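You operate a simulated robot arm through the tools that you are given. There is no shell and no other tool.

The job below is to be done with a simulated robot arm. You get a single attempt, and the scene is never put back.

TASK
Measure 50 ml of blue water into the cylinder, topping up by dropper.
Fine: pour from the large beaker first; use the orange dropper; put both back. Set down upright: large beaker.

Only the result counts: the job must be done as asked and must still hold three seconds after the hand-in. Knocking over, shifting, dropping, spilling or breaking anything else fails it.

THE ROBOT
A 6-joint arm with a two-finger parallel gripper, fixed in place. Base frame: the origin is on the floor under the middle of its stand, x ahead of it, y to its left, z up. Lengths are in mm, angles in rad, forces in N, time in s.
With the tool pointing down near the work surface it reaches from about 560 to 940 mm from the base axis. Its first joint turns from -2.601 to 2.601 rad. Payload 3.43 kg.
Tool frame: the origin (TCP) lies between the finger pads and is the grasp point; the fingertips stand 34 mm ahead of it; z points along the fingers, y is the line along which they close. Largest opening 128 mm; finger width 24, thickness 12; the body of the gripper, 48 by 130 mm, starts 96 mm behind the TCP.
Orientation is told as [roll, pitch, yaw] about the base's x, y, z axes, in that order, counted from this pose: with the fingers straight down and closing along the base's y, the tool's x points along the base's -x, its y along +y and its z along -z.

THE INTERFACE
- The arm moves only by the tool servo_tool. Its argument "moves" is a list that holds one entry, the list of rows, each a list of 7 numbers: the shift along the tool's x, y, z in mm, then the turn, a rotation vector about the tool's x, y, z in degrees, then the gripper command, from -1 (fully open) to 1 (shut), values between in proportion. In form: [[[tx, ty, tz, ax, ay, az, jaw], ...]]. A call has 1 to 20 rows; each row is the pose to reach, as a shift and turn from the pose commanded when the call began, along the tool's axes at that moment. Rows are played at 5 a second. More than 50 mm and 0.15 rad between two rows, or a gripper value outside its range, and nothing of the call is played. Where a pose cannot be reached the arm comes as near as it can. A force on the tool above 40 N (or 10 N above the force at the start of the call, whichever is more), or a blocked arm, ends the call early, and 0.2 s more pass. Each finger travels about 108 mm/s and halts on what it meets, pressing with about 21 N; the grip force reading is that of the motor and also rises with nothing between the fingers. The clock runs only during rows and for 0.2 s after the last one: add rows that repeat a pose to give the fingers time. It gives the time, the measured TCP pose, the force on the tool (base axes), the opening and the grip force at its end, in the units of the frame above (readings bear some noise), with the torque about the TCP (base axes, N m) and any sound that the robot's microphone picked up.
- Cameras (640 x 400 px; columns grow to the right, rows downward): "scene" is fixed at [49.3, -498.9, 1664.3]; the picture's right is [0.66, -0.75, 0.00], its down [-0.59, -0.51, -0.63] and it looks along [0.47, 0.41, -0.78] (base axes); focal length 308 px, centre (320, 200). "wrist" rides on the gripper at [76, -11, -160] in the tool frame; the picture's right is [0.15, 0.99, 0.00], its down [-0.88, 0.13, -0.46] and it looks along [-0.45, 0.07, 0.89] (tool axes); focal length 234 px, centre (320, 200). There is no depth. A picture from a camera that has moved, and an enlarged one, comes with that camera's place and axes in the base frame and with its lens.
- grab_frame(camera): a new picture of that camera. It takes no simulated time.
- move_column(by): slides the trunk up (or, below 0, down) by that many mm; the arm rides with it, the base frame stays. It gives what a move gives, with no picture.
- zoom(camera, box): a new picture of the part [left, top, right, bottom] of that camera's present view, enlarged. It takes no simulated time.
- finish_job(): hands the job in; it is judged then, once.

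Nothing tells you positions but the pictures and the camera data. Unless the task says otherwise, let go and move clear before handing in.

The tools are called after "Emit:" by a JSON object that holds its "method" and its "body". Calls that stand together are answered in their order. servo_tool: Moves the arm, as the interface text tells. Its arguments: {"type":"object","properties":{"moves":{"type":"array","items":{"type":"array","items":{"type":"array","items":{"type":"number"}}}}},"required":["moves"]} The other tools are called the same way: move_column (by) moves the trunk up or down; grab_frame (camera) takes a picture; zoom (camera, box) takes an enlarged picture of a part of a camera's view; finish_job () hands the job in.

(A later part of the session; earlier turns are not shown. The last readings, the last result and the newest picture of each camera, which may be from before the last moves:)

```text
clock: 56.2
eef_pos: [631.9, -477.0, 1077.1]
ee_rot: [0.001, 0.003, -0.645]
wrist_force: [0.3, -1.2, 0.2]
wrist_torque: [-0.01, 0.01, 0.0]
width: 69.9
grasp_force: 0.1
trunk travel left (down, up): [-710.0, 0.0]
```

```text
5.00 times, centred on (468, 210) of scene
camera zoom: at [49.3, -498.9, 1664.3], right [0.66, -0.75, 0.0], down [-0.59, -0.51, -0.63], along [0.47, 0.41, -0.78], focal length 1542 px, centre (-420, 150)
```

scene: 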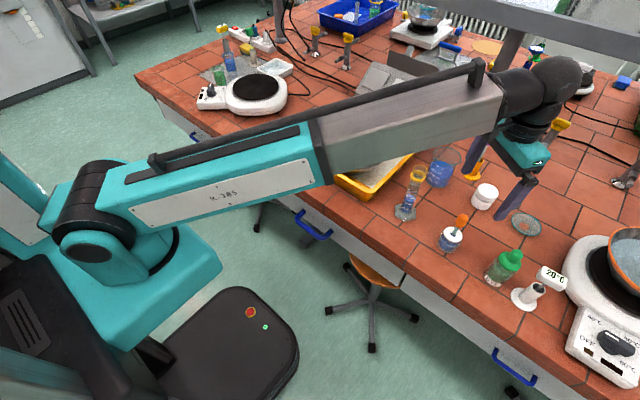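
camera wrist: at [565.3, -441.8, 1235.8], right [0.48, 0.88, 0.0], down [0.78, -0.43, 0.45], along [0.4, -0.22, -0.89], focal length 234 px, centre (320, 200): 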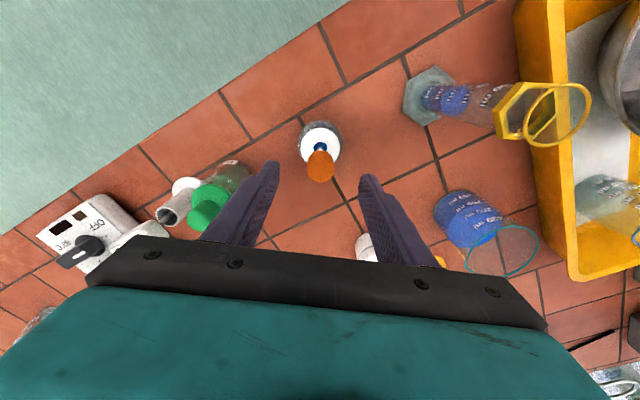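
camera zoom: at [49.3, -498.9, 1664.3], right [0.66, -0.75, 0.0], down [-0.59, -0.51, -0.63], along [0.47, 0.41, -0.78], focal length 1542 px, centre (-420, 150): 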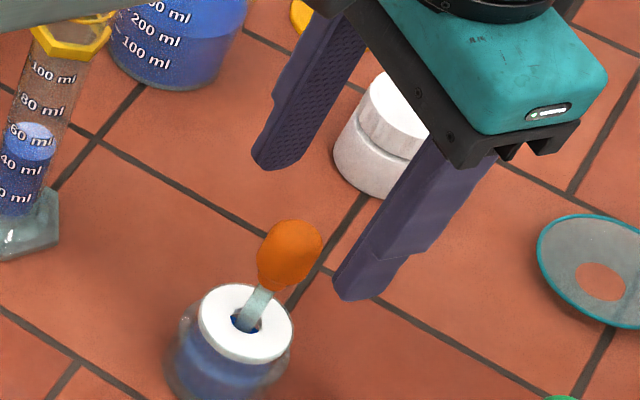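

The dropper is centred to about 1 mm. I'll descend so the pads sit at the bulb's mid-height, still open.

Emit:
{"method": "servo_tool", "body": {"moves": [[[1, 0.8, 20, 0, 0, 0, -0.09], [1, 0.8, 40, 0, 0, 0, -0.09], [1, 0.8, 58, 0, 0, 0, -0.09], [1, 0.8, 65, 0, 0, 0, -0.09], [1, 0.8, 65, 0, 0, 0, -0.09]]]}}

Emit:
{"method": "zoom", "body": {"camera": "scene", "box": [420, 190, 500, 260]}}

Emit:
{"method": "zoom", "body": {"camera": "wrist", "box": [240, 130, 400, 250]}}

```text
clock: 57.4
eef_pos: [633.8, -476.3, 1013.5]
ee_rot: [0.001, 0.002, -0.646]
wrist_force: [-0.5, 0.0, 0.4]
wrist_torque: [0.02, -0.04, -0.02]
width: 69.9
grasp_force: 0.1
trunk travel left (down, up): [-710.0, 0.0]
```

```text
5.71 times, centred on (460, 225) of scene
camera zoom: at [49.3, -498.9, 1664.3], right [0.66, -0.75, 0.0], down [-0.59, -0.51, -0.63], along [0.47, 0.41, -0.78], focal length 1762 px, centre (-480, 57)
```

zoom: 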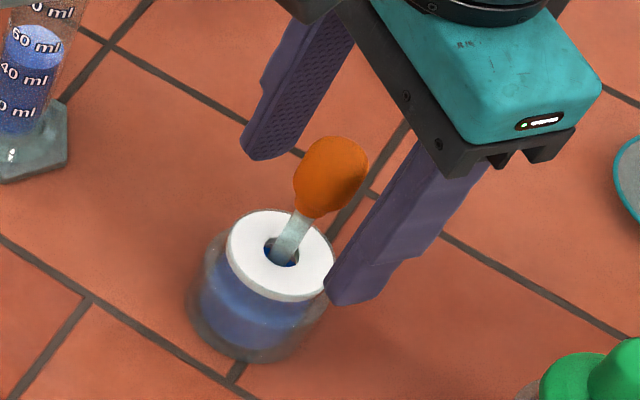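

```text
3.33 times, centred on (320, 190) of wrist
camera zoom: at [566.1, -440.4, 1172.1], right [0.48, 0.88, 0.0], down [0.78, -0.43, 0.45], along [0.4, -0.22, -0.89], focal length 781 px, centre (320, 233)
```

zoom: 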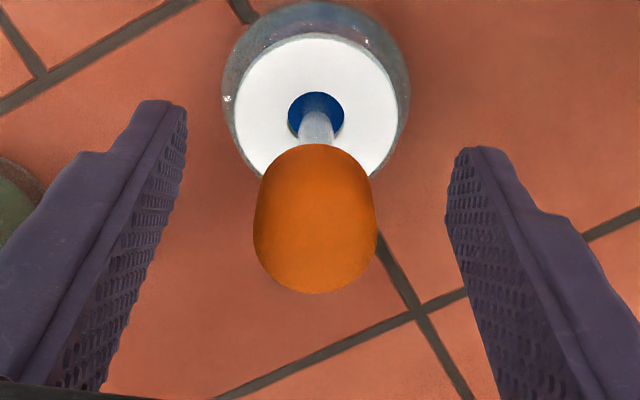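

The bulb is centred between the pads. I'll close to 30 mm first (just wider than the bulb), then approach contact gently.

Emit:
{"method": "servo_tool", "body": {"moves": [[[0, 0, 0, 0, 0, 0, 0.25], [0, 0, 0, 0, 0, 0, 0.45], [0, 0, 0, 0, 0, 0, 0.53], [0, 0, 0, 0, 0, 0, 0.53]]]}}

Emit:
{"method": "zoom", "body": {"camera": "wrist", "box": [240, 130, 400, 250]}}

```text
clock: 58.4
eef_pos: [634.7, -475.5, 1013.2]
ee_rot: [0.002, 0.001, -0.646]
wrist_force: [-0.1, 0.2, 0.3]
wrist_torque: [0.01, 0.0, -0.01]
width: 30.1
grasp_force: 0.1
trunk travel left (down, up): [-710.0, 0.0]
```

```text
3.33 times, centred on (320, 190) of wrist
camera zoom: at [566.1, -440.4, 1172.1], right [0.48, 0.88, 0.0], down [0.78, -0.43, 0.45], along [0.4, -0.22, -0.89], focal length 781 px, centre (320, 233)
```

zoom: 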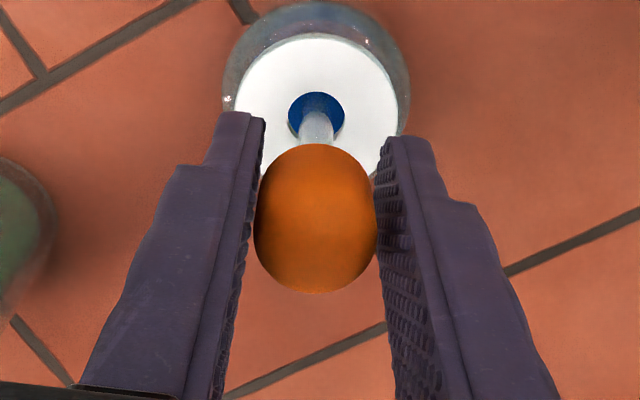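

Fingers are just about touching the bulb. I'll close to 26 mm and read force.

Emit:
{"method": "servo_tool", "body": {"moves": [[[0, 0, 0, 0, 0, 0, 0.578], [0, 0, 0, 0, 0, 0, 0.594], [0, 0, 0, 0, 0, 0, 0.594]]]}}

Emit:
{"method": "zoom", "body": {"camera": "wrist", "box": [240, 130, 400, 250]}}

```text
clock: 59.2
eef_pos: [632.2, -475.8, 1013.4]
ee_rot: [0.0, 0.001, -0.646]
wrist_force: [-0.1, 0.0, -0.1]
wrist_torque: [0.0, -0.06, -0.01]
width: 26.0
grasp_force: 0.0
trunk travel left (down, up): [-710.0, 0.0]
```

```text
3.33 times, centred on (320, 190) of wrist
camera zoom: at [566.1, -440.4, 1172.1], right [0.48, 0.88, 0.0], down [0.78, -0.43, 0.45], along [0.4, -0.22, -0.89], focal length 781 px, centre (320, 233)
```

zoom: 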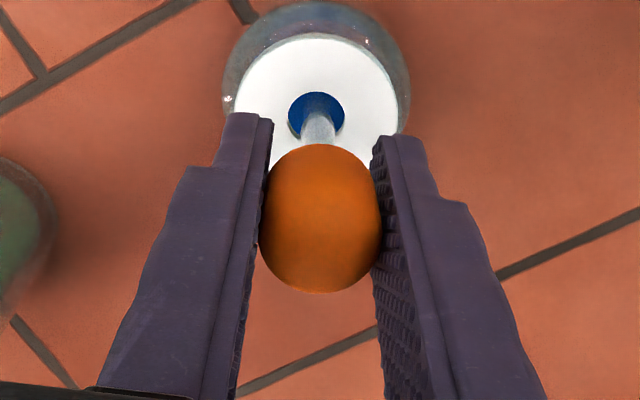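

The bulb just seated between the pads. Closing a little further to feel resistance.

Emit:
{"method": "servo_tool", "body": {"moves": [[[0, 0, 0, 0, 0, 0, 0.61], [0, 0, 0, 0, 0, 0, 0.625], [0, 0, 0, 0, 0, 0, 0.625]]]}}

Emit:
{"method": "zoom", "body": {"camera": "wrist", "box": [240, 130, 400, 250]}}

```text
clock: 60.0
eef_pos: [632.3, -475.3, 1013.6]
ee_rot: [0.001, 0.002, -0.647]
wrist_force: [0.6, -0.4, -0.3]
wrist_torque: [0.03, -0.02, -0.03]
width: 24.8
grasp_force: 0.6
trunk travel left (down, up): [-710.0, 0.0]
```

```text
3.33 times, centred on (320, 190) of wrist
camera zoom: at [566.1, -440.4, 1172.1], right [0.48, 0.88, 0.0], down [0.78, -0.43, 0.45], along [0.4, -0.22, -0.89], focal length 781 px, centre (320, 233)
```

zoom: 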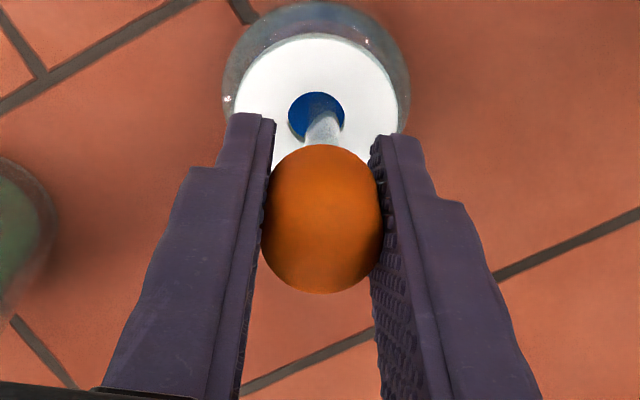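

Contact at about 24.8 mm with 0.6 N. I'll squeeze further (tip is in the bottle's liquid) to see how the bulb gives.

Emit:
{"method": "servo_tool", "body": {"moves": [[[0, 0, 0, 0, 0, 0, 0.66], [0, 0, 0, 0, 0, 0, 0.6875], [0, 0, 0, 0, 0, 0, 0.6875], [0, 0, 0, 0, 0, 0, 0.6875]]]}}

Emit:
{"method": "zoom", "body": {"camera": "wrist", "box": [240, 130, 400, 250]}}

```text
clock: 61.0
eef_pos: [632.2, -474.1, 1012.3]
ee_rot: [0.001, 0.002, -0.646]
wrist_force: [0.9, 0.1, -0.3]
wrist_torque: [-0.01, 0.02, 0.0]
width: 23.4
grasp_force: 21.3
trunk travel left (down, up): [-710.0, 0.0]
```

```text
3.33 times, centred on (320, 190) of wrist
camera zoom: at [566.1, -440.4, 1172.1], right [0.48, 0.88, 0.0], down [0.78, -0.43, 0.45], along [0.4, -0.22, -0.89], focal length 781 px, centre (320, 233)
```

zoom: 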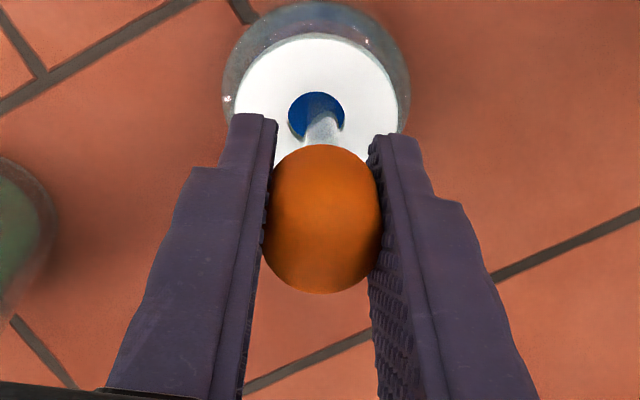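

At 20 mm commanded, the bulb holds at 23.4 mm with 21 N: a full squeeze. Now I'll ease back to a light hold so it draws liquid, and look for blue in the stem.

Emit:
{"method": "servo_tool", "body": {"moves": [[[0, 0, 0, 0, 0, 0, 0.6875], [0, 0, 0, 0, 0, 0, 0.64], [0, 0, 0, 0, 0, 0, 0.625], [0, 0, 0, 0, 0, 0, 0.625], [0, 0, 0, 0, 0, 0, 0.625]]]}}

Emit:
{"method": "zoom", "body": {"camera": "wrist", "box": [240, 130, 400, 250]}}

Emit:
{"method": "zoom", "body": {"camera": "scene", "box": [420, 200, 484, 260]}}

```text
clock: 62.2
eef_pos: [632.1, -474.0, 1013.6]
ee_rot: [0.001, 0.002, -0.647]
wrist_force: [-0.5, 0.8, -1.3]
wrist_torque: [-0.05, -0.01, 0.03]
width: 24.7
grasp_force: 0.6
trunk travel left (down, up): [-710.0, 0.0]
```

```text
3.33 times, centred on (320, 190) of wrist
camera zoom: at [566.1, -440.4, 1172.1], right [0.48, 0.88, 0.0], down [0.78, -0.43, 0.45], along [0.4, -0.22, -0.89], focal length 781 px, centre (320, 233)
```

zoom: 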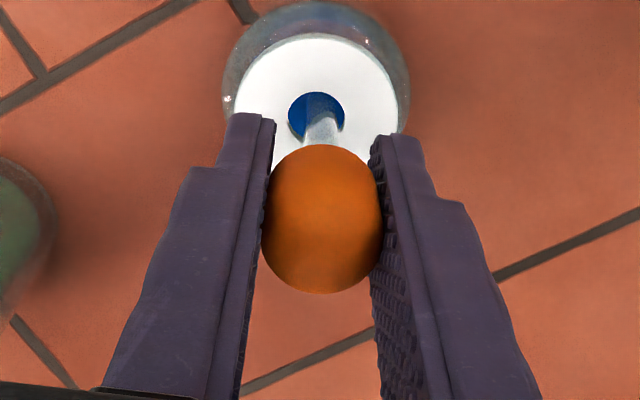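

```text
6.67 times, centred on (452, 230) of scene
camera zoom: at [49.3, -498.9, 1664.3], right [0.66, -0.75, 0.0], down [-0.59, -0.51, -0.63], along [0.47, 0.41, -0.78], focal length 2056 px, centre (-560, 0)
```

zoom: 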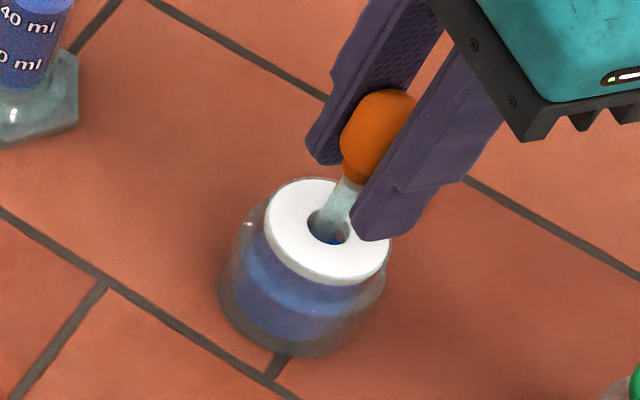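

Light hold reads 0.6 N at 24.7 mm. I'll tighten very slightly and see how force changes, to find a safe carrying grip short of a squeeze.

Emit:
{"method": "servo_tool", "body": {"moves": [[[0, 0, 0, 0, 0, 0, 0.632], [0, 0, 0, 0, 0, 0, 0.632], [0, 0, 0, 0, 0, 0, 0.632]]]}}

```text
clock: 63.0
eef_pos: [633.0, -475.2, 1012.6]
ee_rot: [0.001, 0.002, -0.645]
wrist_force: [0.8, 0.6, -1.2]
wrist_torque: [0.0, 0.03, 0.0]
width: 24.8
grasp_force: 0.2
trunk travel left (down, up): [-710.0, 0.0]
```

Emit:
{"method": "servo_tool", "body": {"moves": [[[0, 0, 0, 0, 0, 0, 0.641], [0, 0, 0, 0, 0, 0, 0.641], [0, 0, 0, 0, 0, 0, 0.641]]]}}

```text
clock: 63.8
eef_pos: [631.7, -476.3, 1013.1]
ee_rot: [0.0, 0.003, -0.646]
wrist_force: [-0.1, 0.0, 0.3]
wrist_torque: [0.01, 0.0, -0.02]
width: 23.7
grasp_force: 21.4
trunk travel left (down, up): [-710.0, 0.0]
```

There's a sharp step: 23.5 mm commanded is a light hold, 23.0 mm is a full 21 N squeeze. I'll release to the light hold to draw liquid, then lift slightly to test whether it holds.

Emit:
{"method": "servo_tool", "body": {"moves": [[[0, 0, 0, 0, 0, 0, 0.63], [0, 0, 0, 0, 0, 0, 0.63], [0, 0, 0, 0, 0, 0, 0.63], [0, 0, 0, 0, 0, 0, 0.63], [0, 0, 0, 0, 0, 0, 0.63], [0, 0, -2, 0, 0, 0, 0.63], [0, 0, -5, 0, 0, 0, 0.63], [0, 0, -8, 0, 0, 0, 0.63], [0, 0, -10, 0, 0, 0, 0.63], [0, 0, -10, 0, 0, 0, 0.63]]]}}

Emit:
{"method": "zoom", "body": {"camera": "scene", "box": [420, 200, 484, 260]}}

Emit:
{"method": "zoom", "body": {"camera": "wrist", "box": [240, 130, 400, 250]}}

```text
clock: 66.0
eef_pos: [633.9, -474.3, 1022.5]
ee_rot: [0.004, 0.002, -0.646]
wrist_force: [0.5, -0.3, -0.2]
wrist_torque: [0.0, 0.0, 0.0]
width: 24.9
grasp_force: 0.6
trunk travel left (down, up): [-710.0, 0.0]
```

```text
6.67 times, centred on (452, 230) of scene
camera zoom: at [49.3, -498.9, 1664.3], right [0.66, -0.75, 0.0], down [-0.59, -0.51, -0.63], along [0.47, 0.41, -0.78], focal length 2056 px, centre (-560, 0)
```

zoom: 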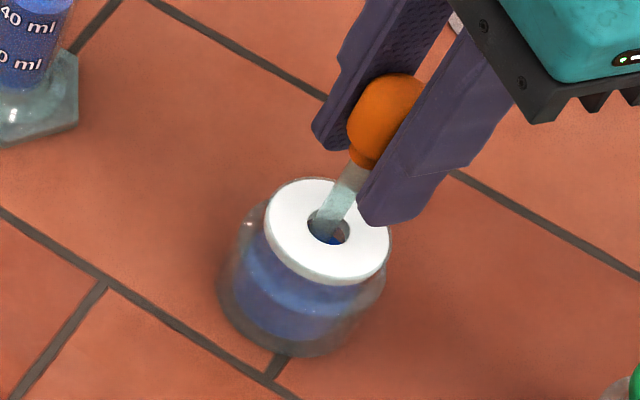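

```text
3.33 times, centred on (320, 190) of wrist
camera zoom: at [566.9, -439.7, 1181.0], right [0.48, 0.88, 0.0], down [0.78, -0.43, 0.45], along [0.4, -0.22, -0.89], focal length 781 px, centre (320, 233)
```

zoom: 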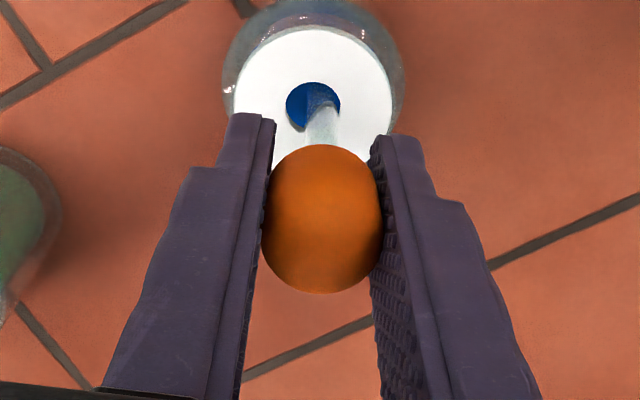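

The dropper rises with the gripper without slipping. The stem sits slightly off-centre in the hole, so I'll shift 2 mm to centre it and lift further.

Emit:
{"method": "servo_tool", "body": {"moves": [[[0, -1, -1, 0, 0, 0, 0.63], [0, -2, -3, 0, 0, 0, 0.63], [0, -2, -10, 0, 0, 0, 0.63], [0, -2, -20, 0, 0, 0, 0.63], [0, -2, -30, 0, 0, 0, 0.63], [0, -2, -40, 0, 0, 0, 0.63], [0, -2, -50, 0, 0, 0, 0.63], [0, -2, -60, 0, 0, 0, 0.63], [0, -2, -60, 0, 0, 0, 0.63]]]}}

Emit:
{"method": "zoom", "body": {"camera": "scene", "box": [420, 180, 500, 260]}}

Emit:
{"method": "zoom", "body": {"camera": "wrist", "box": [240, 90, 400, 210]}}

```text
clock: 68.0
eef_pos: [633.2, -477.6, 1082.3]
ee_rot: [0.003, 0.001, -0.646]
wrist_force: [-0.1, 0.2, -0.7]
wrist_torque: [0.01, -0.04, 0.0]
width: 24.8
grasp_force: 0.2
trunk travel left (down, up): [-710.0, 0.0]
```

```text
5.00 times, centred on (460, 220) of scene
camera zoom: at [49.3, -498.9, 1664.3], right [0.66, -0.75, 0.0], down [-0.59, -0.51, -0.63], along [0.47, 0.41, -0.78], focal length 1542 px, centre (-380, 100)
```

zoom: 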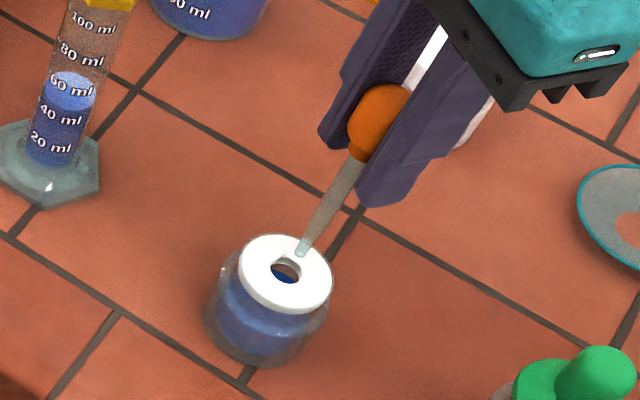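

```text
3.33 times, centred on (320, 150) of wrist
camera zoom: at [566.5, -442.6, 1240.1], right [0.48, 0.88, 0.0], down [0.78, -0.43, 0.45], along [0.4, -0.22, -0.89], focal length 781 px, centre (320, 367)
```

zoom: 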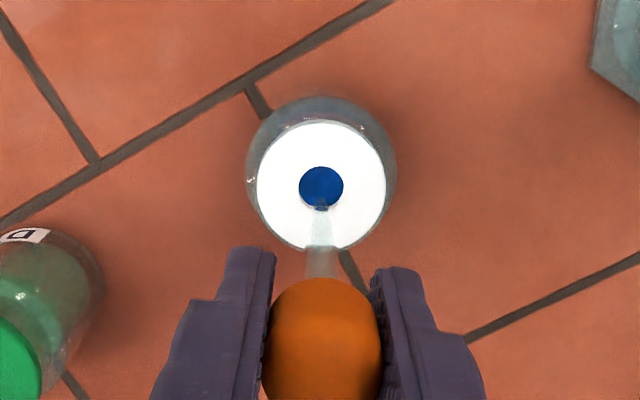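

The dropper is out, with its tip just above the cap. I'll zoom to see whether it took up liquid.

Emit:
{"method": "zoom", "body": {"camera": "scene", "box": [440, 195, 472, 240]}}

Emit:
{"method": "zoom", "body": {"camera": "wrist", "box": [295, 125, 345, 180]}}

```text
8.89 times, centred on (456, 218) of scene
camera zoom: at [49.3, -498.9, 1664.3], right [0.66, -0.75, 0.0], down [-0.59, -0.51, -0.63], along [0.47, 0.41, -0.78], focal length 2742 px, centre (-889, 44)
```

zoom: 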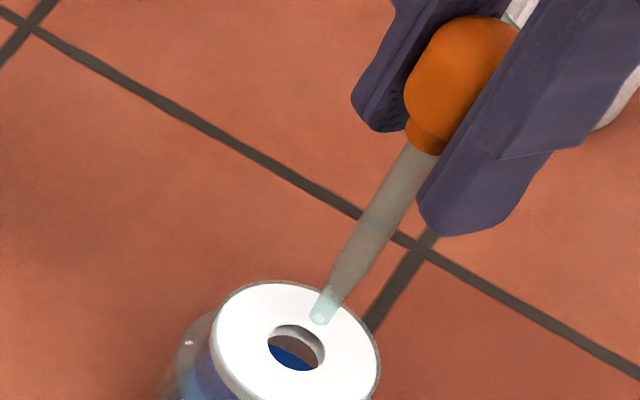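

```text
7.27 times, centred on (320, 152) of wrist
camera zoom: at [566.5, -442.6, 1240.1], right [0.48, 0.88, 0.0], down [0.78, -0.43, 0.45], along [0.4, -0.22, -0.89], focal length 1703 px, centre (320, 546)
```

zoom: 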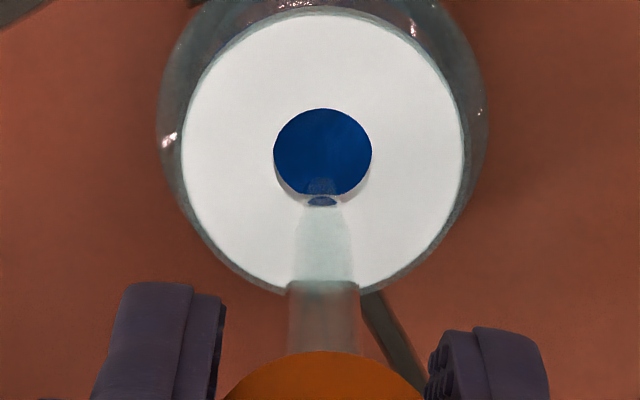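

The stem looks empty, so I'm not sure it drew anything. The tip is over the bottle's own hole, so I'll centre it there and squeeze as a harmless test.

Emit:
{"method": "servo_tool", "body": {"moves": [[[1.3, 0, 0, 0, 0, 0, 0.63], [2.6, 0, 5, 0, 0, 0, 0.63], [2.6, 0, 12, 0, 0, 0, 0.63], [2.6, 0, 12, 0, 0, 0, 0.63]]]}}

Emit:
{"method": "zoom", "body": {"camera": "wrist", "box": [295, 125, 345, 180]}}

Emit:
{"method": "zoom", "body": {"camera": "scene", "box": [432, 200, 472, 250]}}

```text
clock: 69.0
eef_pos: [630.8, -474.6, 1068.4]
ee_rot: [0.002, 0.001, -0.645]
wrist_force: [0.1, -0.2, -0.2]
wrist_torque: [-0.02, 0.0, 0.02]
width: 24.6
grasp_force: 1.0
trunk travel left (down, up): [-710.0, 0.0]
```

```text
7.27 times, centred on (320, 152) of wrist
camera zoom: at [563.1, -440.3, 1227.7], right [0.48, 0.88, 0.0], down [0.78, -0.43, 0.45], along [0.4, -0.22, -0.89], focal length 1703 px, centre (320, 546)
```

zoom: 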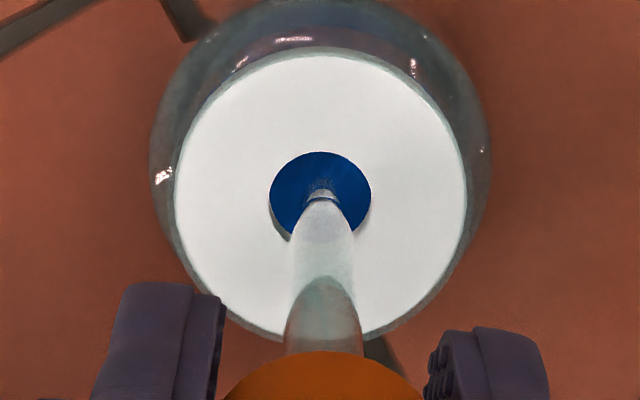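

```text
8.00 times, centred on (452, 225) of scene
camera zoom: at [49.3, -498.9, 1664.3], right [0.66, -0.75, 0.0], down [-0.59, -0.51, -0.63], along [0.47, 0.41, -0.78], focal length 2468 px, centre (-736, 0)
```

zoom: 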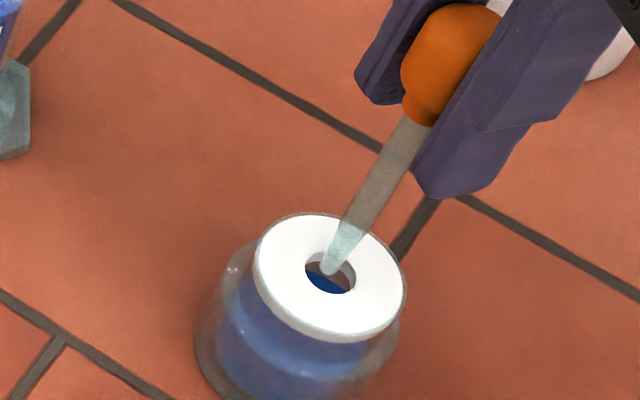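

The tip is centred over the hole. Squeezing here as a test.

Emit:
{"method": "servo_tool", "body": {"moves": [[[0, 0, 0, 0, 0, 0, 0.66]]]}}

Emit:
{"method": "zoom", "body": {"camera": "scene", "box": [432, 200, 472, 250]}}

Emit:
{"method": "zoom", "body": {"camera": "wrist", "box": [295, 125, 345, 180]}}

```text
clock: 69.4
eef_pos: [628.8, -473.7, 1068.8]
ee_rot: [0.001, 0.002, -0.644]
wrist_force: [0.1, -0.1, 0.5]
wrist_torque: [0.03, 0.02, 0.0]
width: 23.7
grasp_force: 21.0
trunk travel left (down, up): [-710.0, 0.0]
```

```text
8.00 times, centred on (452, 225) of scene
camera zoom: at [49.3, -498.9, 1664.3], right [0.66, -0.75, 0.0], down [-0.59, -0.51, -0.63], along [0.47, 0.41, -0.78], focal length 2468 px, centre (-736, 0)
```

zoom: 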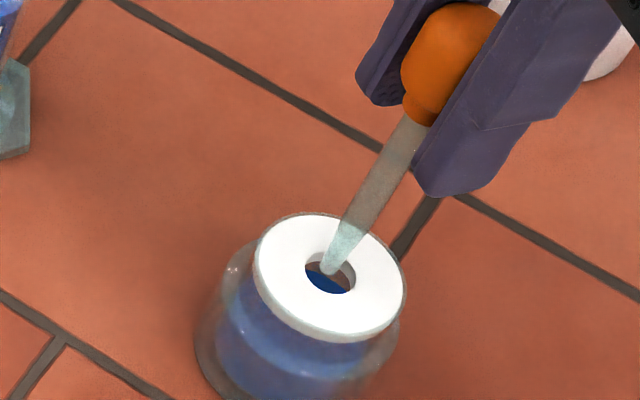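

```text
7.27 times, centred on (320, 152) of wrist
camera zoom: at [563.1, -440.3, 1227.8], right [0.48, 0.88, 0.0], down [0.78, -0.43, 0.45], along [0.4, -0.22, -0.89], focal length 1703 px, centre (320, 546)
```

zoom: 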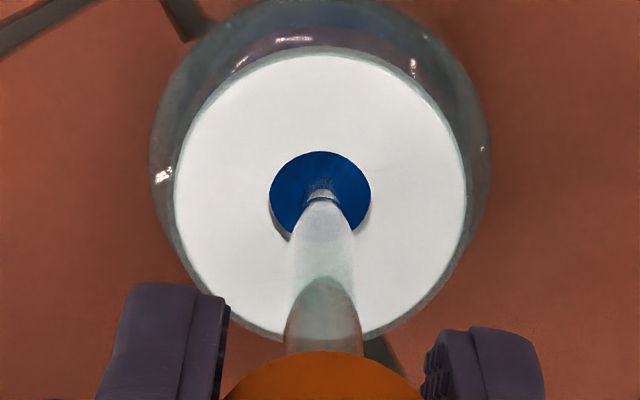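

No drops came out, so the dropper is empty. I'll do it the proper way: keep the bulb fully squeezed, dip the tip into the bottle, then release and wait.

Emit:
{"method": "servo_tool", "body": {"moves": [[[0, 0, 0, 0, 0, 0, 1], [0, 0, 10, 0, 0, 0, 1], [0, 0, 20, 0, 0, 0, 1], [0, 0, 30, 0, 0, 0, 1], [0, 0, 40, 0, 0, 0, 1], [0, 0, 48, 0, 0, 0, 1], [0, 0, 50, 0, 0, 0, 1], [0, 0, 50, 0, 0, 0, 1]]]}}

Emit:
{"method": "zoom", "body": {"camera": "scene", "box": [420, 200, 484, 260]}}

Emit:
{"method": "zoom", "body": {"camera": "wrist", "box": [240, 130, 400, 250]}}

```text
clock: 71.2
eef_pos: [629.2, -475.9, 1019.8]
ee_rot: [0.0, 0.001, -0.646]
wrist_force: [0.0, 0.9, 0.2]
wrist_torque: [0.01, 0.04, 0.01]
width: 23.6
grasp_force: 20.6
trunk travel left (down, up): [-710.0, 0.0]
```

```text
6.67 times, centred on (452, 230) of scene
camera zoom: at [49.3, -498.9, 1664.3], right [0.66, -0.75, 0.0], down [-0.59, -0.51, -0.63], along [0.47, 0.41, -0.78], focal length 2056 px, centre (-560, 0)
```

zoom: 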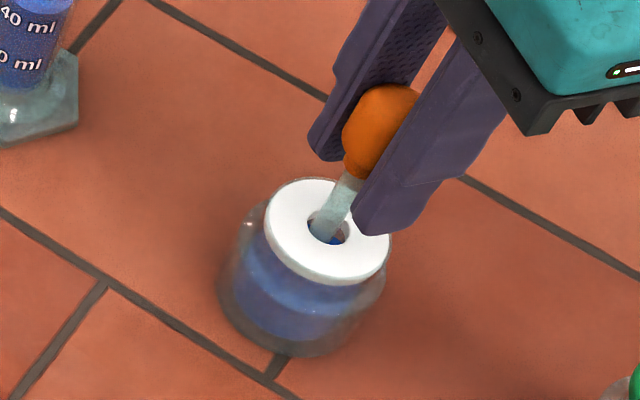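

```text
3.33 times, centred on (320, 190) of wrist
camera zoom: at [562.9, -440.3, 1179.0], right [0.48, 0.88, 0.0], down [0.78, -0.43, 0.45], along [0.4, -0.22, -0.89], focal length 781 px, centre (320, 233)
```

zoom: 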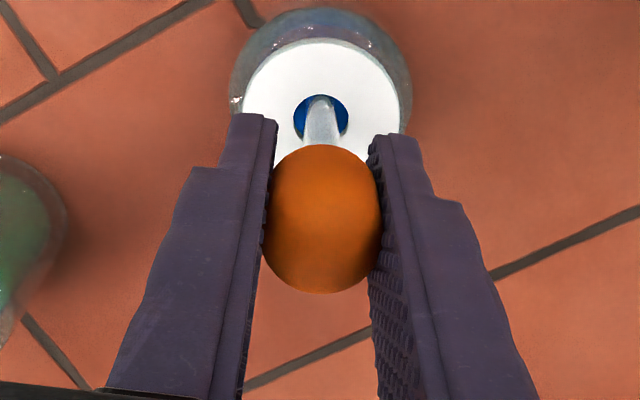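

The squeezed dropper is dipped in the bottle's liquid. Now I'll relax to the light hold and wait for it to draw.

Emit:
{"method": "servo_tool", "body": {"moves": [[[0, 0, 0, 0, 0, 0, 0.63], [0, 0, 0, 0, 0, 0, 0.63], [0, 0, 0, 0, 0, 0, 0.63], [0, 0, 0, 0, 0, 0, 0.63], [0, 0, 0, 0, 0, 0, 0.63], [0, 0, 0, 0, 0, 0, 0.63], [0, 0, 0, 0, 0, 0, 0.63], [0, 0, 0, 0, 0, 0, 0.63], [0, 0, 0, 0, 0, 0, 0.63], [0, 0, 0, 0, 0, 0, 0.63]]]}}

Emit:
{"method": "zoom", "body": {"camera": "scene", "box": [430, 200, 470, 250]}}

Emit:
{"method": "zoom", "body": {"camera": "wrist", "box": [280, 140, 360, 200]}}

```text
clock: 73.4
eef_pos: [628.7, -475.5, 1019.8]
ee_rot: [0.001, 0.001, -0.645]
wrist_force: [0.3, -0.4, -0.6]
wrist_torque: [-0.04, 0.03, -0.02]
width: 24.8
grasp_force: 0.8
trunk travel left (down, up): [-710.0, 0.0]
```

```text
8.00 times, centred on (450, 225) of scene
camera zoom: at [49.3, -498.9, 1664.3], right [0.66, -0.75, 0.0], down [-0.59, -0.51, -0.63], along [0.47, 0.41, -0.78], focal length 2468 px, centre (-720, 0)
```

zoom: 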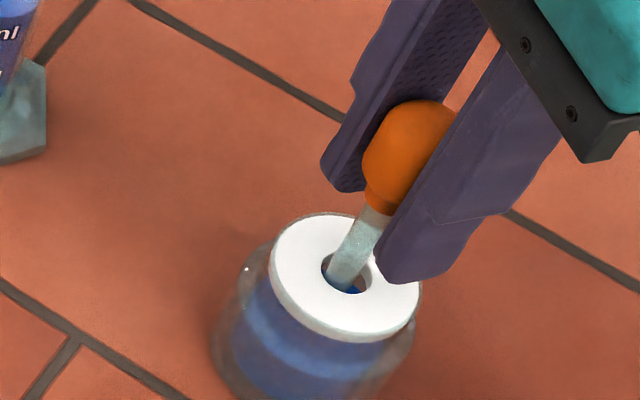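

```text
6.67 times, centred on (320, 170) of wrist
camera zoom: at [562.9, -440.3, 1179.1], right [0.48, 0.88, 0.0], down [0.78, -0.43, 0.45], along [0.4, -0.22, -0.89], focal length 1561 px, centre (320, 400)
```

zoom: 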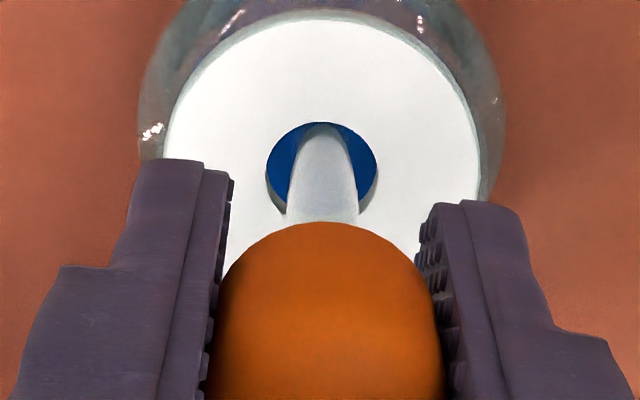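

I'll lift the tip out above the hole again and look for blue in the stem.

Emit:
{"method": "servo_tool", "body": {"moves": [[[0, 0, -5, 0, 0, 0, 0.63], [0, 0, -15, 0, 0, 0, 0.63], [0, 0, -27, 0, 0, 0, 0.63], [0, 0, -40, 0, 0, 0, 0.63], [0, 0, -50, 0, 0, 0, 0.63], [0, 0, -52, 0, 0, 0, 0.63], [0, 0, -52, 0, 0, 0, 0.63]]]}}

Emit:
{"method": "zoom", "body": {"camera": "scene", "box": [432, 195, 472, 245]}}

Emit:
{"method": "zoom", "body": {"camera": "wrist", "box": [280, 120, 360, 180]}}

```text
clock: 75.0
eef_pos: [630.2, -475.4, 1071.7]
ee_rot: [0.003, 0.002, -0.646]
wrist_force: [-0.2, 0.3, -0.6]
wrist_torque: [0.0, -0.01, 0.02]
width: 24.8
grasp_force: 0.9
trunk travel left (down, up): [-710.0, 0.0]
```

```text
8.00 times, centred on (452, 220) of scene
camera zoom: at [49.3, -498.9, 1664.3], right [0.66, -0.75, 0.0], down [-0.59, -0.51, -0.63], along [0.47, 0.41, -0.78], focal length 2468 px, centre (-736, 40)
```

zoom: 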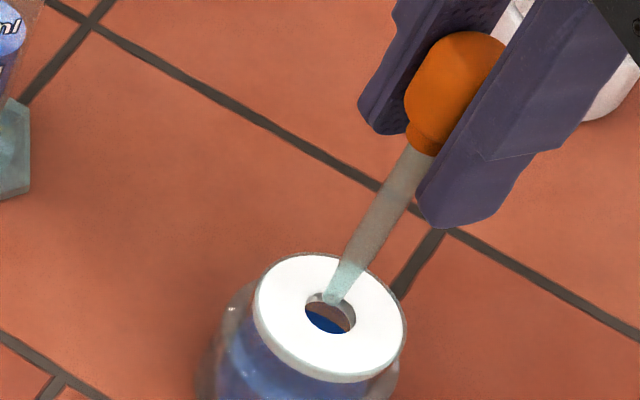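

```text
6.67 times, centred on (320, 150) of wrist
camera zoom: at [563.8, -439.5, 1231.8], right [0.48, 0.88, 0.0], down [0.78, -0.43, 0.45], along [0.4, -0.22, -0.89], focal length 1561 px, centre (320, 533)
```

zoom: 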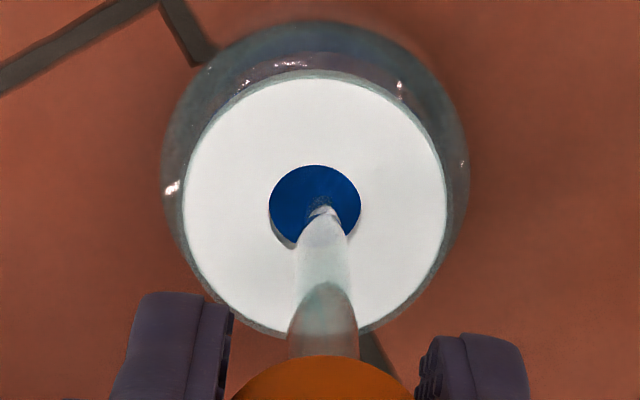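

I can't tell visually whether it holds liquid, so I'll test it where it counts: over the cylinder with before/after readings. First raise the dropper well clear of the bottle.

Emit:
{"method": "servo_tool", "body": {"moves": [[[0, 0, -5, 0, 0, 0, 0.63], [0, 0, -20, 0, 0, 0, 0.63], [0, 0, -40, 0, 0, 0, 0.63], [0, 0, -60, 0, 0, 0, 0.63], [0, 0, -78, 0, 0, 0, 0.63], [0, 0, -88, 0, 0, 0, 0.63], [0, 0, -90, 0, 0, 1, 0.63], [0, 0, -90, 0, 0, 4, 0.63], [0, 0, -90, 0, 0, 10, 0.63], [0, 0, -90, 0, 0, 17, 0.63], [0, 0, -90, 0, 0, 24, 0.63], [0, 0, -90, 0, 0, 31, 0.63], [0, 0, -90, 0, 0, 38, 0.63], [0, 0, -90, 0, 0, 45, 0.63], [0, 0, -90, 0, 0, 51, 0.63], [0, 0, -90, 0, 0, 55, 0.63], [0, 0, -90, 0, 0, 56, 0.63], [0, 0, -90, 0, 0, 56, 0.63]]]}}

Emit:
{"method": "zoom", "body": {"camera": "scene", "box": [400, 130, 528, 250]}}

Emit:
{"method": "grab_frame", "body": {"camera": "wrist"}}

```text
clock: 78.8
eef_pos: [630.5, -473.6, 1163.0]
ee_rot: [0.0, 0.002, -1.622]
wrist_force: [0.3, 0.7, -0.4]
wrist_torque: [0.01, 0.0, -0.01]
width: 24.7
grasp_force: 0.9
trunk travel left (down, up): [-710.0, 0.0]
```

```text
3.33 times, centred on (464, 190) of scene
camera zoom: at [49.3, -498.9, 1664.3], right [0.66, -0.75, 0.0], down [-0.59, -0.51, -0.63], along [0.47, 0.41, -0.78], focal length 1028 px, centre (-160, 233)
```

zoom: 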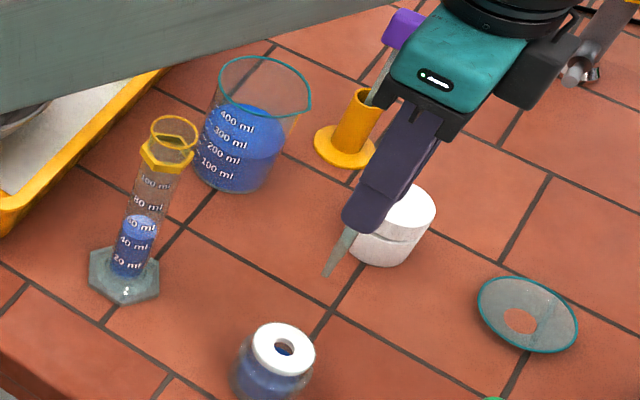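

```text
taken
camera wrist: at [623.2, -400.3, 1321.0], right [1.0, 0.09, 0.0], down [0.08, -0.89, 0.45], along [0.04, -0.45, -0.89], focal length 234 px, centre (320, 200)
```

wrist: 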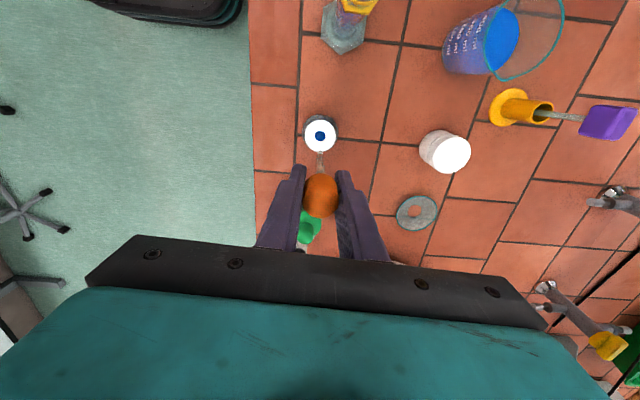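

The dropper hangs securely. I'll zoom on the stem against the open bench.

Emit:
{"method": "zoom", "body": {"camera": "scene", "box": [450, 180, 498, 220]}}

Emit:
{"method": "zoom", "body": {"camera": "wrist", "box": [290, 140, 350, 200]}}

```text
10.00 times, centred on (474, 200) of scene
camera zoom: at [49.3, -498.9, 1664.3], right [0.66, -0.75, 0.0], down [-0.59, -0.51, -0.63], along [0.47, 0.41, -0.78], focal length 3084 px, centre (-1220, 200)
```

zoom: 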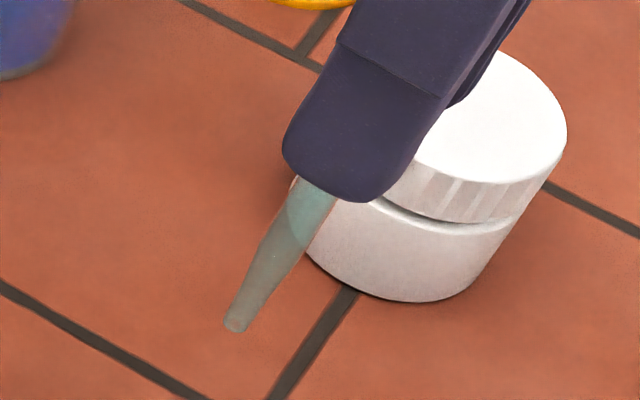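

```text
6.67 times, centred on (320, 170) of wrist
camera zoom: at [623.2, -400.3, 1321.0], right [1.0, 0.09, 0.0], down [0.08, -0.89, 0.45], along [0.04, -0.45, -0.89], focal length 1561 px, centre (320, 400)
```

zoom: 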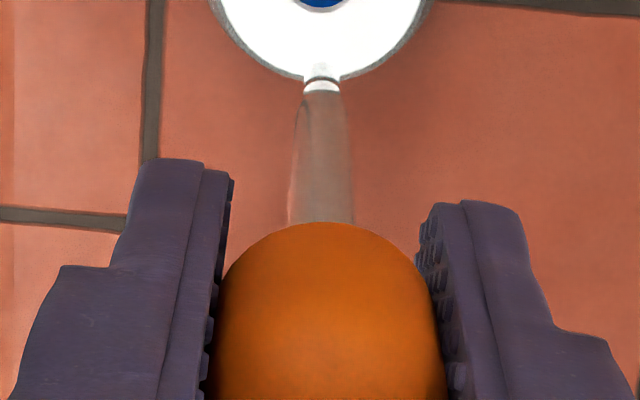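

The stem shows no liquid, but it may simply not be drawn visually. I'll take a precise "before" picture of the cylinder level, then test over the cylinder.

Emit:
{"method": "zoom", "body": {"camera": "scene", "box": [400, 180, 424, 210]}}

Emit:
{"method": "zoom", "body": {"camera": "wrist", "box": [300, 0, 400, 60]}}

```text
13.33 times, centred on (412, 195) of scene
camera zoom: at [49.3, -498.9, 1664.3], right [0.66, -0.75, 0.0], down [-0.59, -0.51, -0.63], along [0.47, 0.41, -0.78], focal length 4113 px, centre (-907, 267)
```

zoom: 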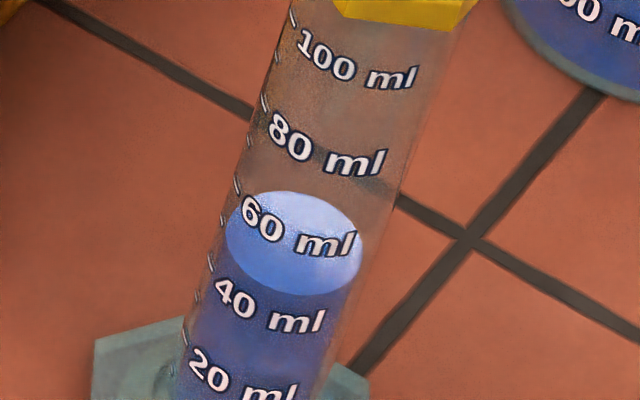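

```text
6.40 times, centred on (350, 30) of wrist
camera zoom: at [623.2, -400.3, 1321.0], right [1.0, 0.09, 0.0], down [0.08, -0.89, 0.45], along [0.04, -0.45, -0.89], focal length 1499 px, centre (128, 1288)
```

zoom: 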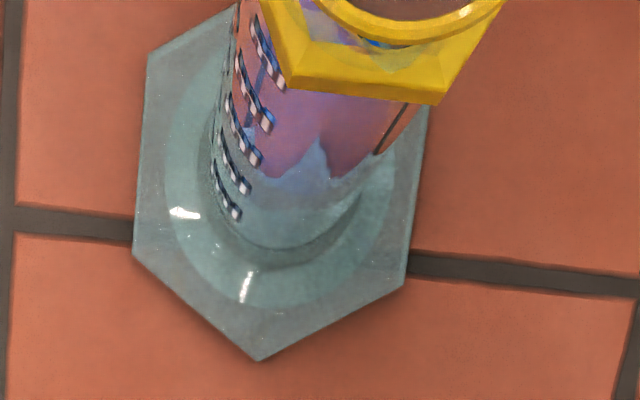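

By geometry the level is about 45.3 ml, so roughly 4.7 ml are needed. I'll raise the dropper so its tip clears the rim and move it over the cylinder mouth.

Emit:
{"method": "servo_tool", "body": {"moves": [[[0, 0, -6, 0, 0, 4, 0.63], [0, 0, -13, 0, 0, 11, 0.63], [0, 0, -21, 0, 0, 19, 0.63], [0, 0, -29, 0, 0, 27, 0.63], [0, 0, -37, 0, 0, 35, 0.63], [0, 0, -45, 0, 0, 43, 0.63], [0, 0, -50, 0, 0, 51, 0.63], [0, 0, -52, 0, 0, 57, 0.63], [0, 0, -52, 0, 0, 57, 0.63]]]}}

Emit:
{"method": "grab_frame", "body": {"camera": "scene"}}

```text
clock: 80.8
eef_pos: [629.4, -474.6, 1214.4]
ee_rot: [-0.003, 0.002, -2.619]
wrist_force: [-0.1, -1.0, -0.2]
wrist_torque: [0.04, 0.01, -0.03]
width: 24.9
grasp_force: 0.7
trunk travel left (down, up): [-710.0, 0.0]
```

```text
taken
```

scene: 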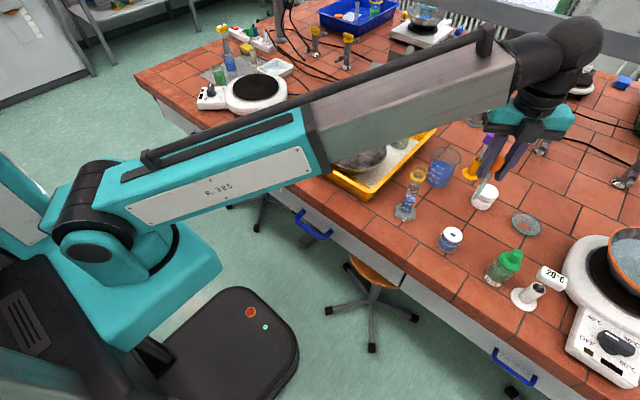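

Dropper tip is at about z≈1103, above the cylinder rim. Moving sideways over the mouth now.

Emit:
{"method": "servo_tool", "body": {"moves": [[[3, -4, 0, 0, 0, 0, 0.63], [12, -15, 0, 0, 0, 0, 0.63], [24, -31, 0, 0, 0, 0, 0.63], [37, -47, 0, 0, 0, 0, 0.63], [50, -64, 0, 0, 0, 0, 0.63], [63, -80, 0, 0, 0, 0, 0.63], [75, -96, 0, 0, 0, 0, 0.63], [85, -108, 0, 0, 0, 0, 0.63], [91, -116, 0, 0, 0, 0, 0.63], [92.5, -117.9, 0, 0, 0, 0, 0.63], [92.5, -117.9, 0, 0, 0, 0, 0.63]]]}}

Emit:
{"method": "grab_frame", "body": {"camera": "scene"}}

Emit:
{"method": "zoom", "body": {"camera": "scene", "box": [390, 120, 470, 190]}}

Emit:
{"method": "grab_frame", "body": {"camera": "wrist"}}

```text
clock: 83.2
eef_pos: [651.2, -326.4, 1215.5]
ee_rot: [-0.001, 0.0, -2.619]
wrist_force: [-0.2, 0.8, -0.5]
wrist_torque: [-0.03, -0.04, 0.01]
width: 24.9
grasp_force: 1.2
trunk travel left (down, up): [-710.0, 0.0]
```

```text
taken
```

scene: 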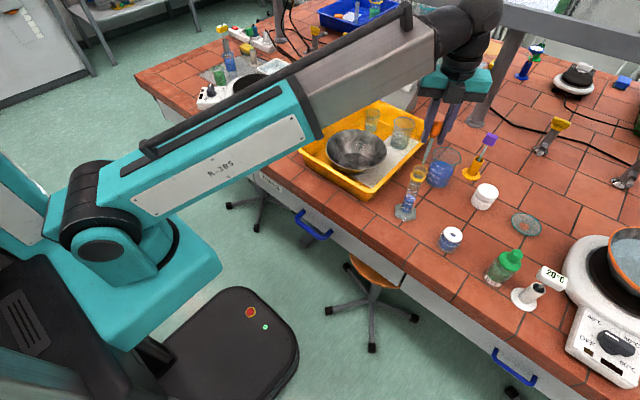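

```text
5.71 times, centred on (430, 155) of scene
camera zoom: at [49.3, -498.9, 1664.3], right [0.66, -0.75, 0.0], down [-0.59, -0.51, -0.63], along [0.47, 0.41, -0.78], focal length 1762 px, centre (-309, 457)
```

zoom: 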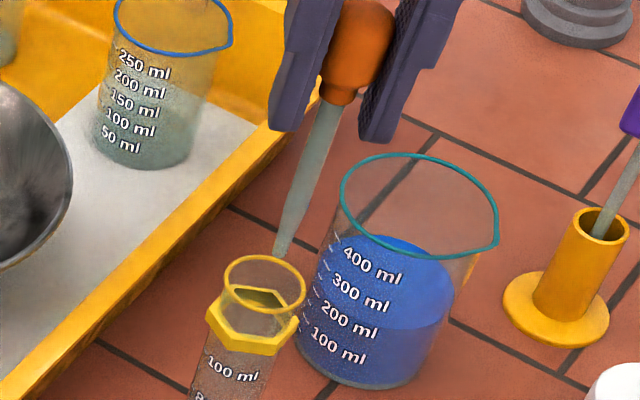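

```text
taken
camera wrist: at [711.6, -280.9, 1374.0], right [0.62, -0.78, 0.0], down [-0.7, -0.55, 0.45], along [-0.36, -0.28, -0.89], focal length 234 px, centre (320, 200)
```

wrist: 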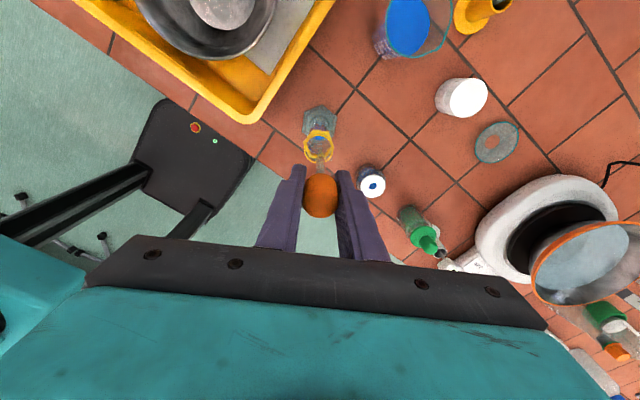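

The tip looks a few millimetres off the mouth centre. I'll zoom in the wrist view to refine.

Emit:
{"method": "zoom", "body": {"camera": "wrist", "box": [290, 95, 350, 185]}}

Emit:
{"method": "zoom", "body": {"camera": "scene", "box": [405, 150, 453, 190]}}

```text
4.44 times, centred on (320, 140) of wrist
camera zoom: at [711.6, -280.9, 1374.0], right [0.62, -0.78, 0.0], down [-0.7, -0.55, 0.45], along [-0.36, -0.28, -0.89], focal length 1041 px, centre (320, 467)
```

zoom: 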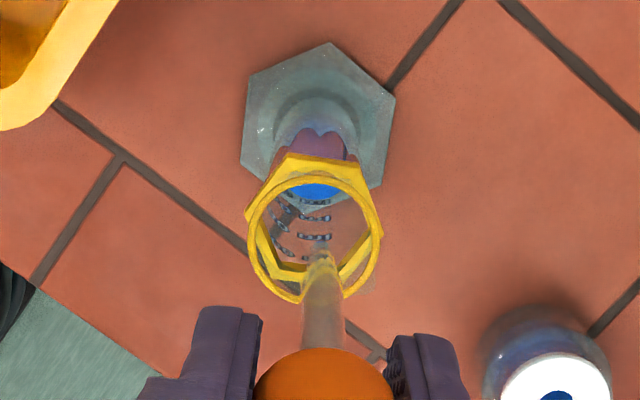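

```text
10.00 times, centred on (429, 170) of scene
camera zoom: at [49.3, -498.9, 1664.3], right [0.66, -0.75, 0.0], down [-0.59, -0.51, -0.63], along [0.47, 0.41, -0.78], focal length 3084 px, centre (-770, 500)
```

zoom: 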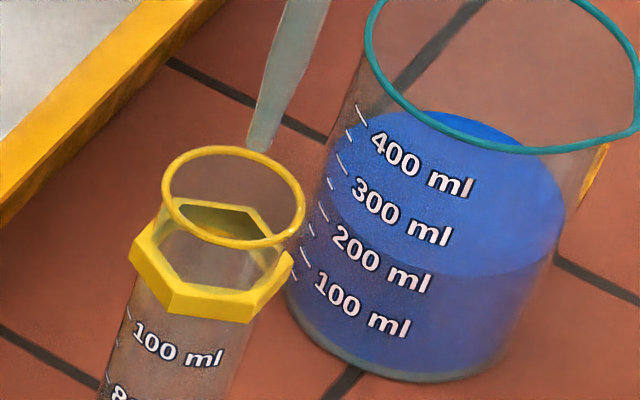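

Both views agree the tip is within a few mm of the mouth centre; I'll shift 2.4 mm and lower 6 mm, then squeeze and look.

Emit:
{"method": "servo_tool", "body": {"moves": [[[0, -1.2, 2, 0, 0, 0, 0.63], [0, -2.4, 4, 0, 0, 0, 0.63], [0, -2.4, 6, 0, 0, 0, 0.63], [0, -2.4, 6, 0, 0, 0, 0.63]]]}}

Emit:
{"method": "zoom", "body": {"camera": "scene", "box": [405, 150, 453, 190]}}

Emit:
{"method": "zoom", "body": {"camera": "scene", "box": [400, 180, 424, 210]}}

```text
clock: 84.2
eef_pos: [649.6, -324.8, 1208.7]
ee_rot: [-0.003, 0.0, -2.616]
wrist_force: [0.9, 0.0, -0.1]
wrist_torque: [0.0, 0.0, 0.01]
width: 24.9
grasp_force: 0.8
trunk travel left (down, up): [-710.0, 0.0]
```

```text
10.00 times, centred on (429, 170) of scene
camera zoom: at [49.3, -498.9, 1664.3], right [0.66, -0.75, 0.0], down [-0.59, -0.51, -0.63], along [0.47, 0.41, -0.78], focal length 3084 px, centre (-770, 500)
```

zoom: 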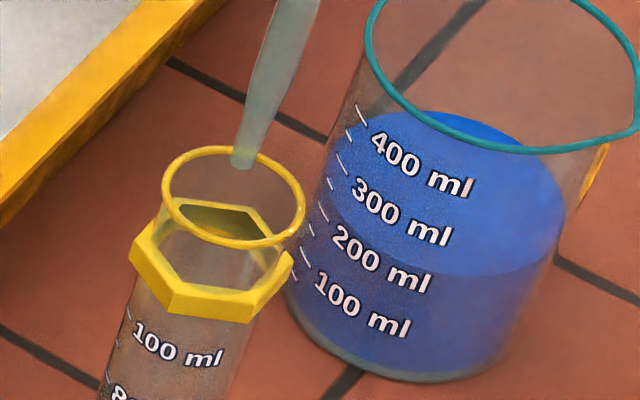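

```text
13.33 times, centred on (412, 195) of scene
camera zoom: at [49.3, -498.9, 1664.3], right [0.66, -0.75, 0.0], down [-0.59, -0.51, -0.63], along [0.47, 0.41, -0.78], focal length 4113 px, centre (-907, 267)
```

zoom: 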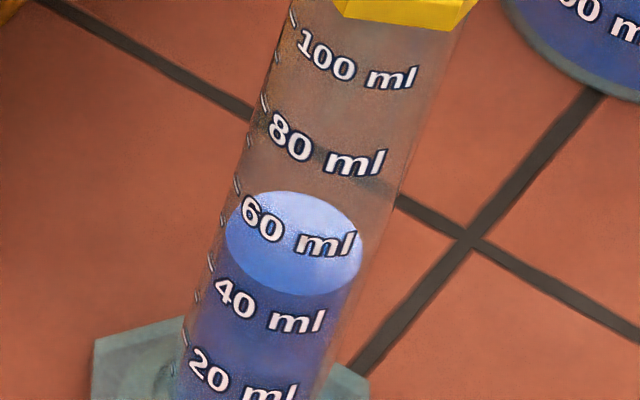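

Tip is directly over the mouth centre. Squeezing now.

Emit:
{"method": "servo_tool", "body": {"moves": [[[0, 0, 0, 0, 0, 0, 0.66]]]}}

Emit:
{"method": "zoom", "body": {"camera": "scene", "box": [400, 150, 448, 210]}}

Emit:
{"method": "zoom", "body": {"camera": "scene", "box": [400, 180, 424, 210]}}

```text
clock: 84.6
eef_pos: [649.0, -324.7, 1208.3]
ee_rot: [-0.002, 0.002, -2.617]
wrist_force: [0.1, -0.4, 0.2]
wrist_torque: [-0.02, 0.01, 0.04]
width: 23.7
grasp_force: 21.4
trunk travel left (down, up): [-710.0, 0.0]
```

```text
6.67 times, centred on (424, 180) of scene
camera zoom: at [49.3, -498.9, 1664.3], right [0.66, -0.75, 0.0], down [-0.59, -0.51, -0.63], along [0.47, 0.41, -0.78], focal length 2056 px, centre (-373, 333)
```

zoom: 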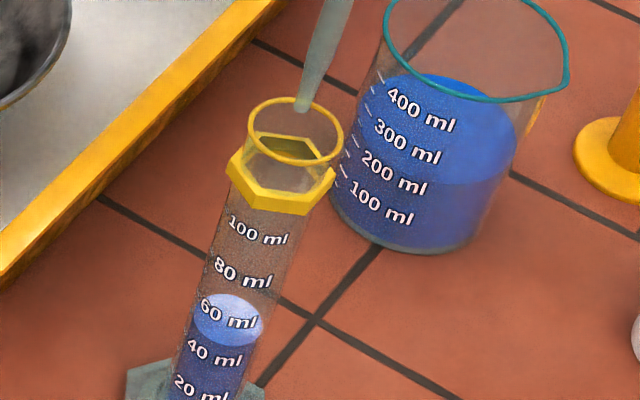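

```text
13.33 times, centred on (412, 195) of scene
camera zoom: at [49.3, -498.9, 1664.3], right [0.66, -0.75, 0.0], down [-0.59, -0.51, -0.63], along [0.47, 0.41, -0.78], focal length 4113 px, centre (-907, 267)
```

zoom: 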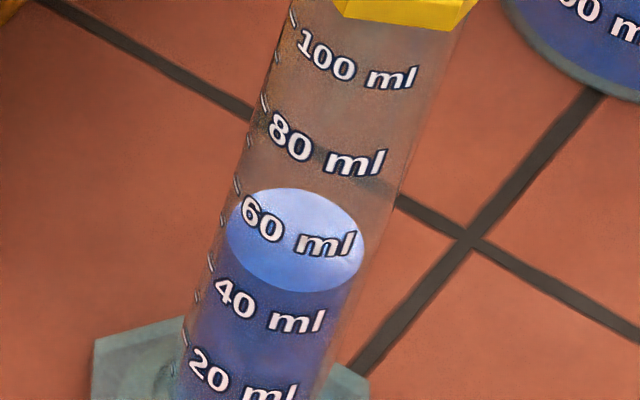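

The level rose slightly (about 3 px, roughly 0.7 ml), so the dropper does work. I'll hold the squeeze a moment longer to see whether it keeps dispensing.

Emit:
{"method": "servo_tool", "body": {"moves": [[[0, 0, 0, 0, 0, 0, 0.66], [0, 0, 0, 0, 0, 0, 0.66], [0, 0, 0, 0, 0, 0, 0.66]]]}}

Emit:
{"method": "zoom", "body": {"camera": "scene", "box": [400, 180, 424, 210]}}

```text
clock: 85.4
eef_pos: [650.0, -325.1, 1207.7]
ee_rot: [-0.001, 0.002, -2.617]
wrist_force: [-0.5, 0.0, -0.5]
wrist_torque: [-0.01, 0.03, 0.01]
width: 24.0
grasp_force: 20.8
trunk travel left (down, up): [-710.0, 0.0]
```

```text
13.33 times, centred on (412, 195) of scene
camera zoom: at [49.3, -498.9, 1664.3], right [0.66, -0.75, 0.0], down [-0.59, -0.51, -0.63], along [0.47, 0.41, -0.78], focal length 4113 px, centre (-907, 267)
```

zoom: 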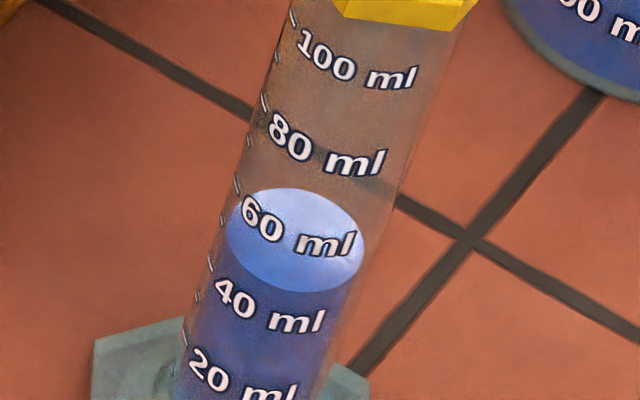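

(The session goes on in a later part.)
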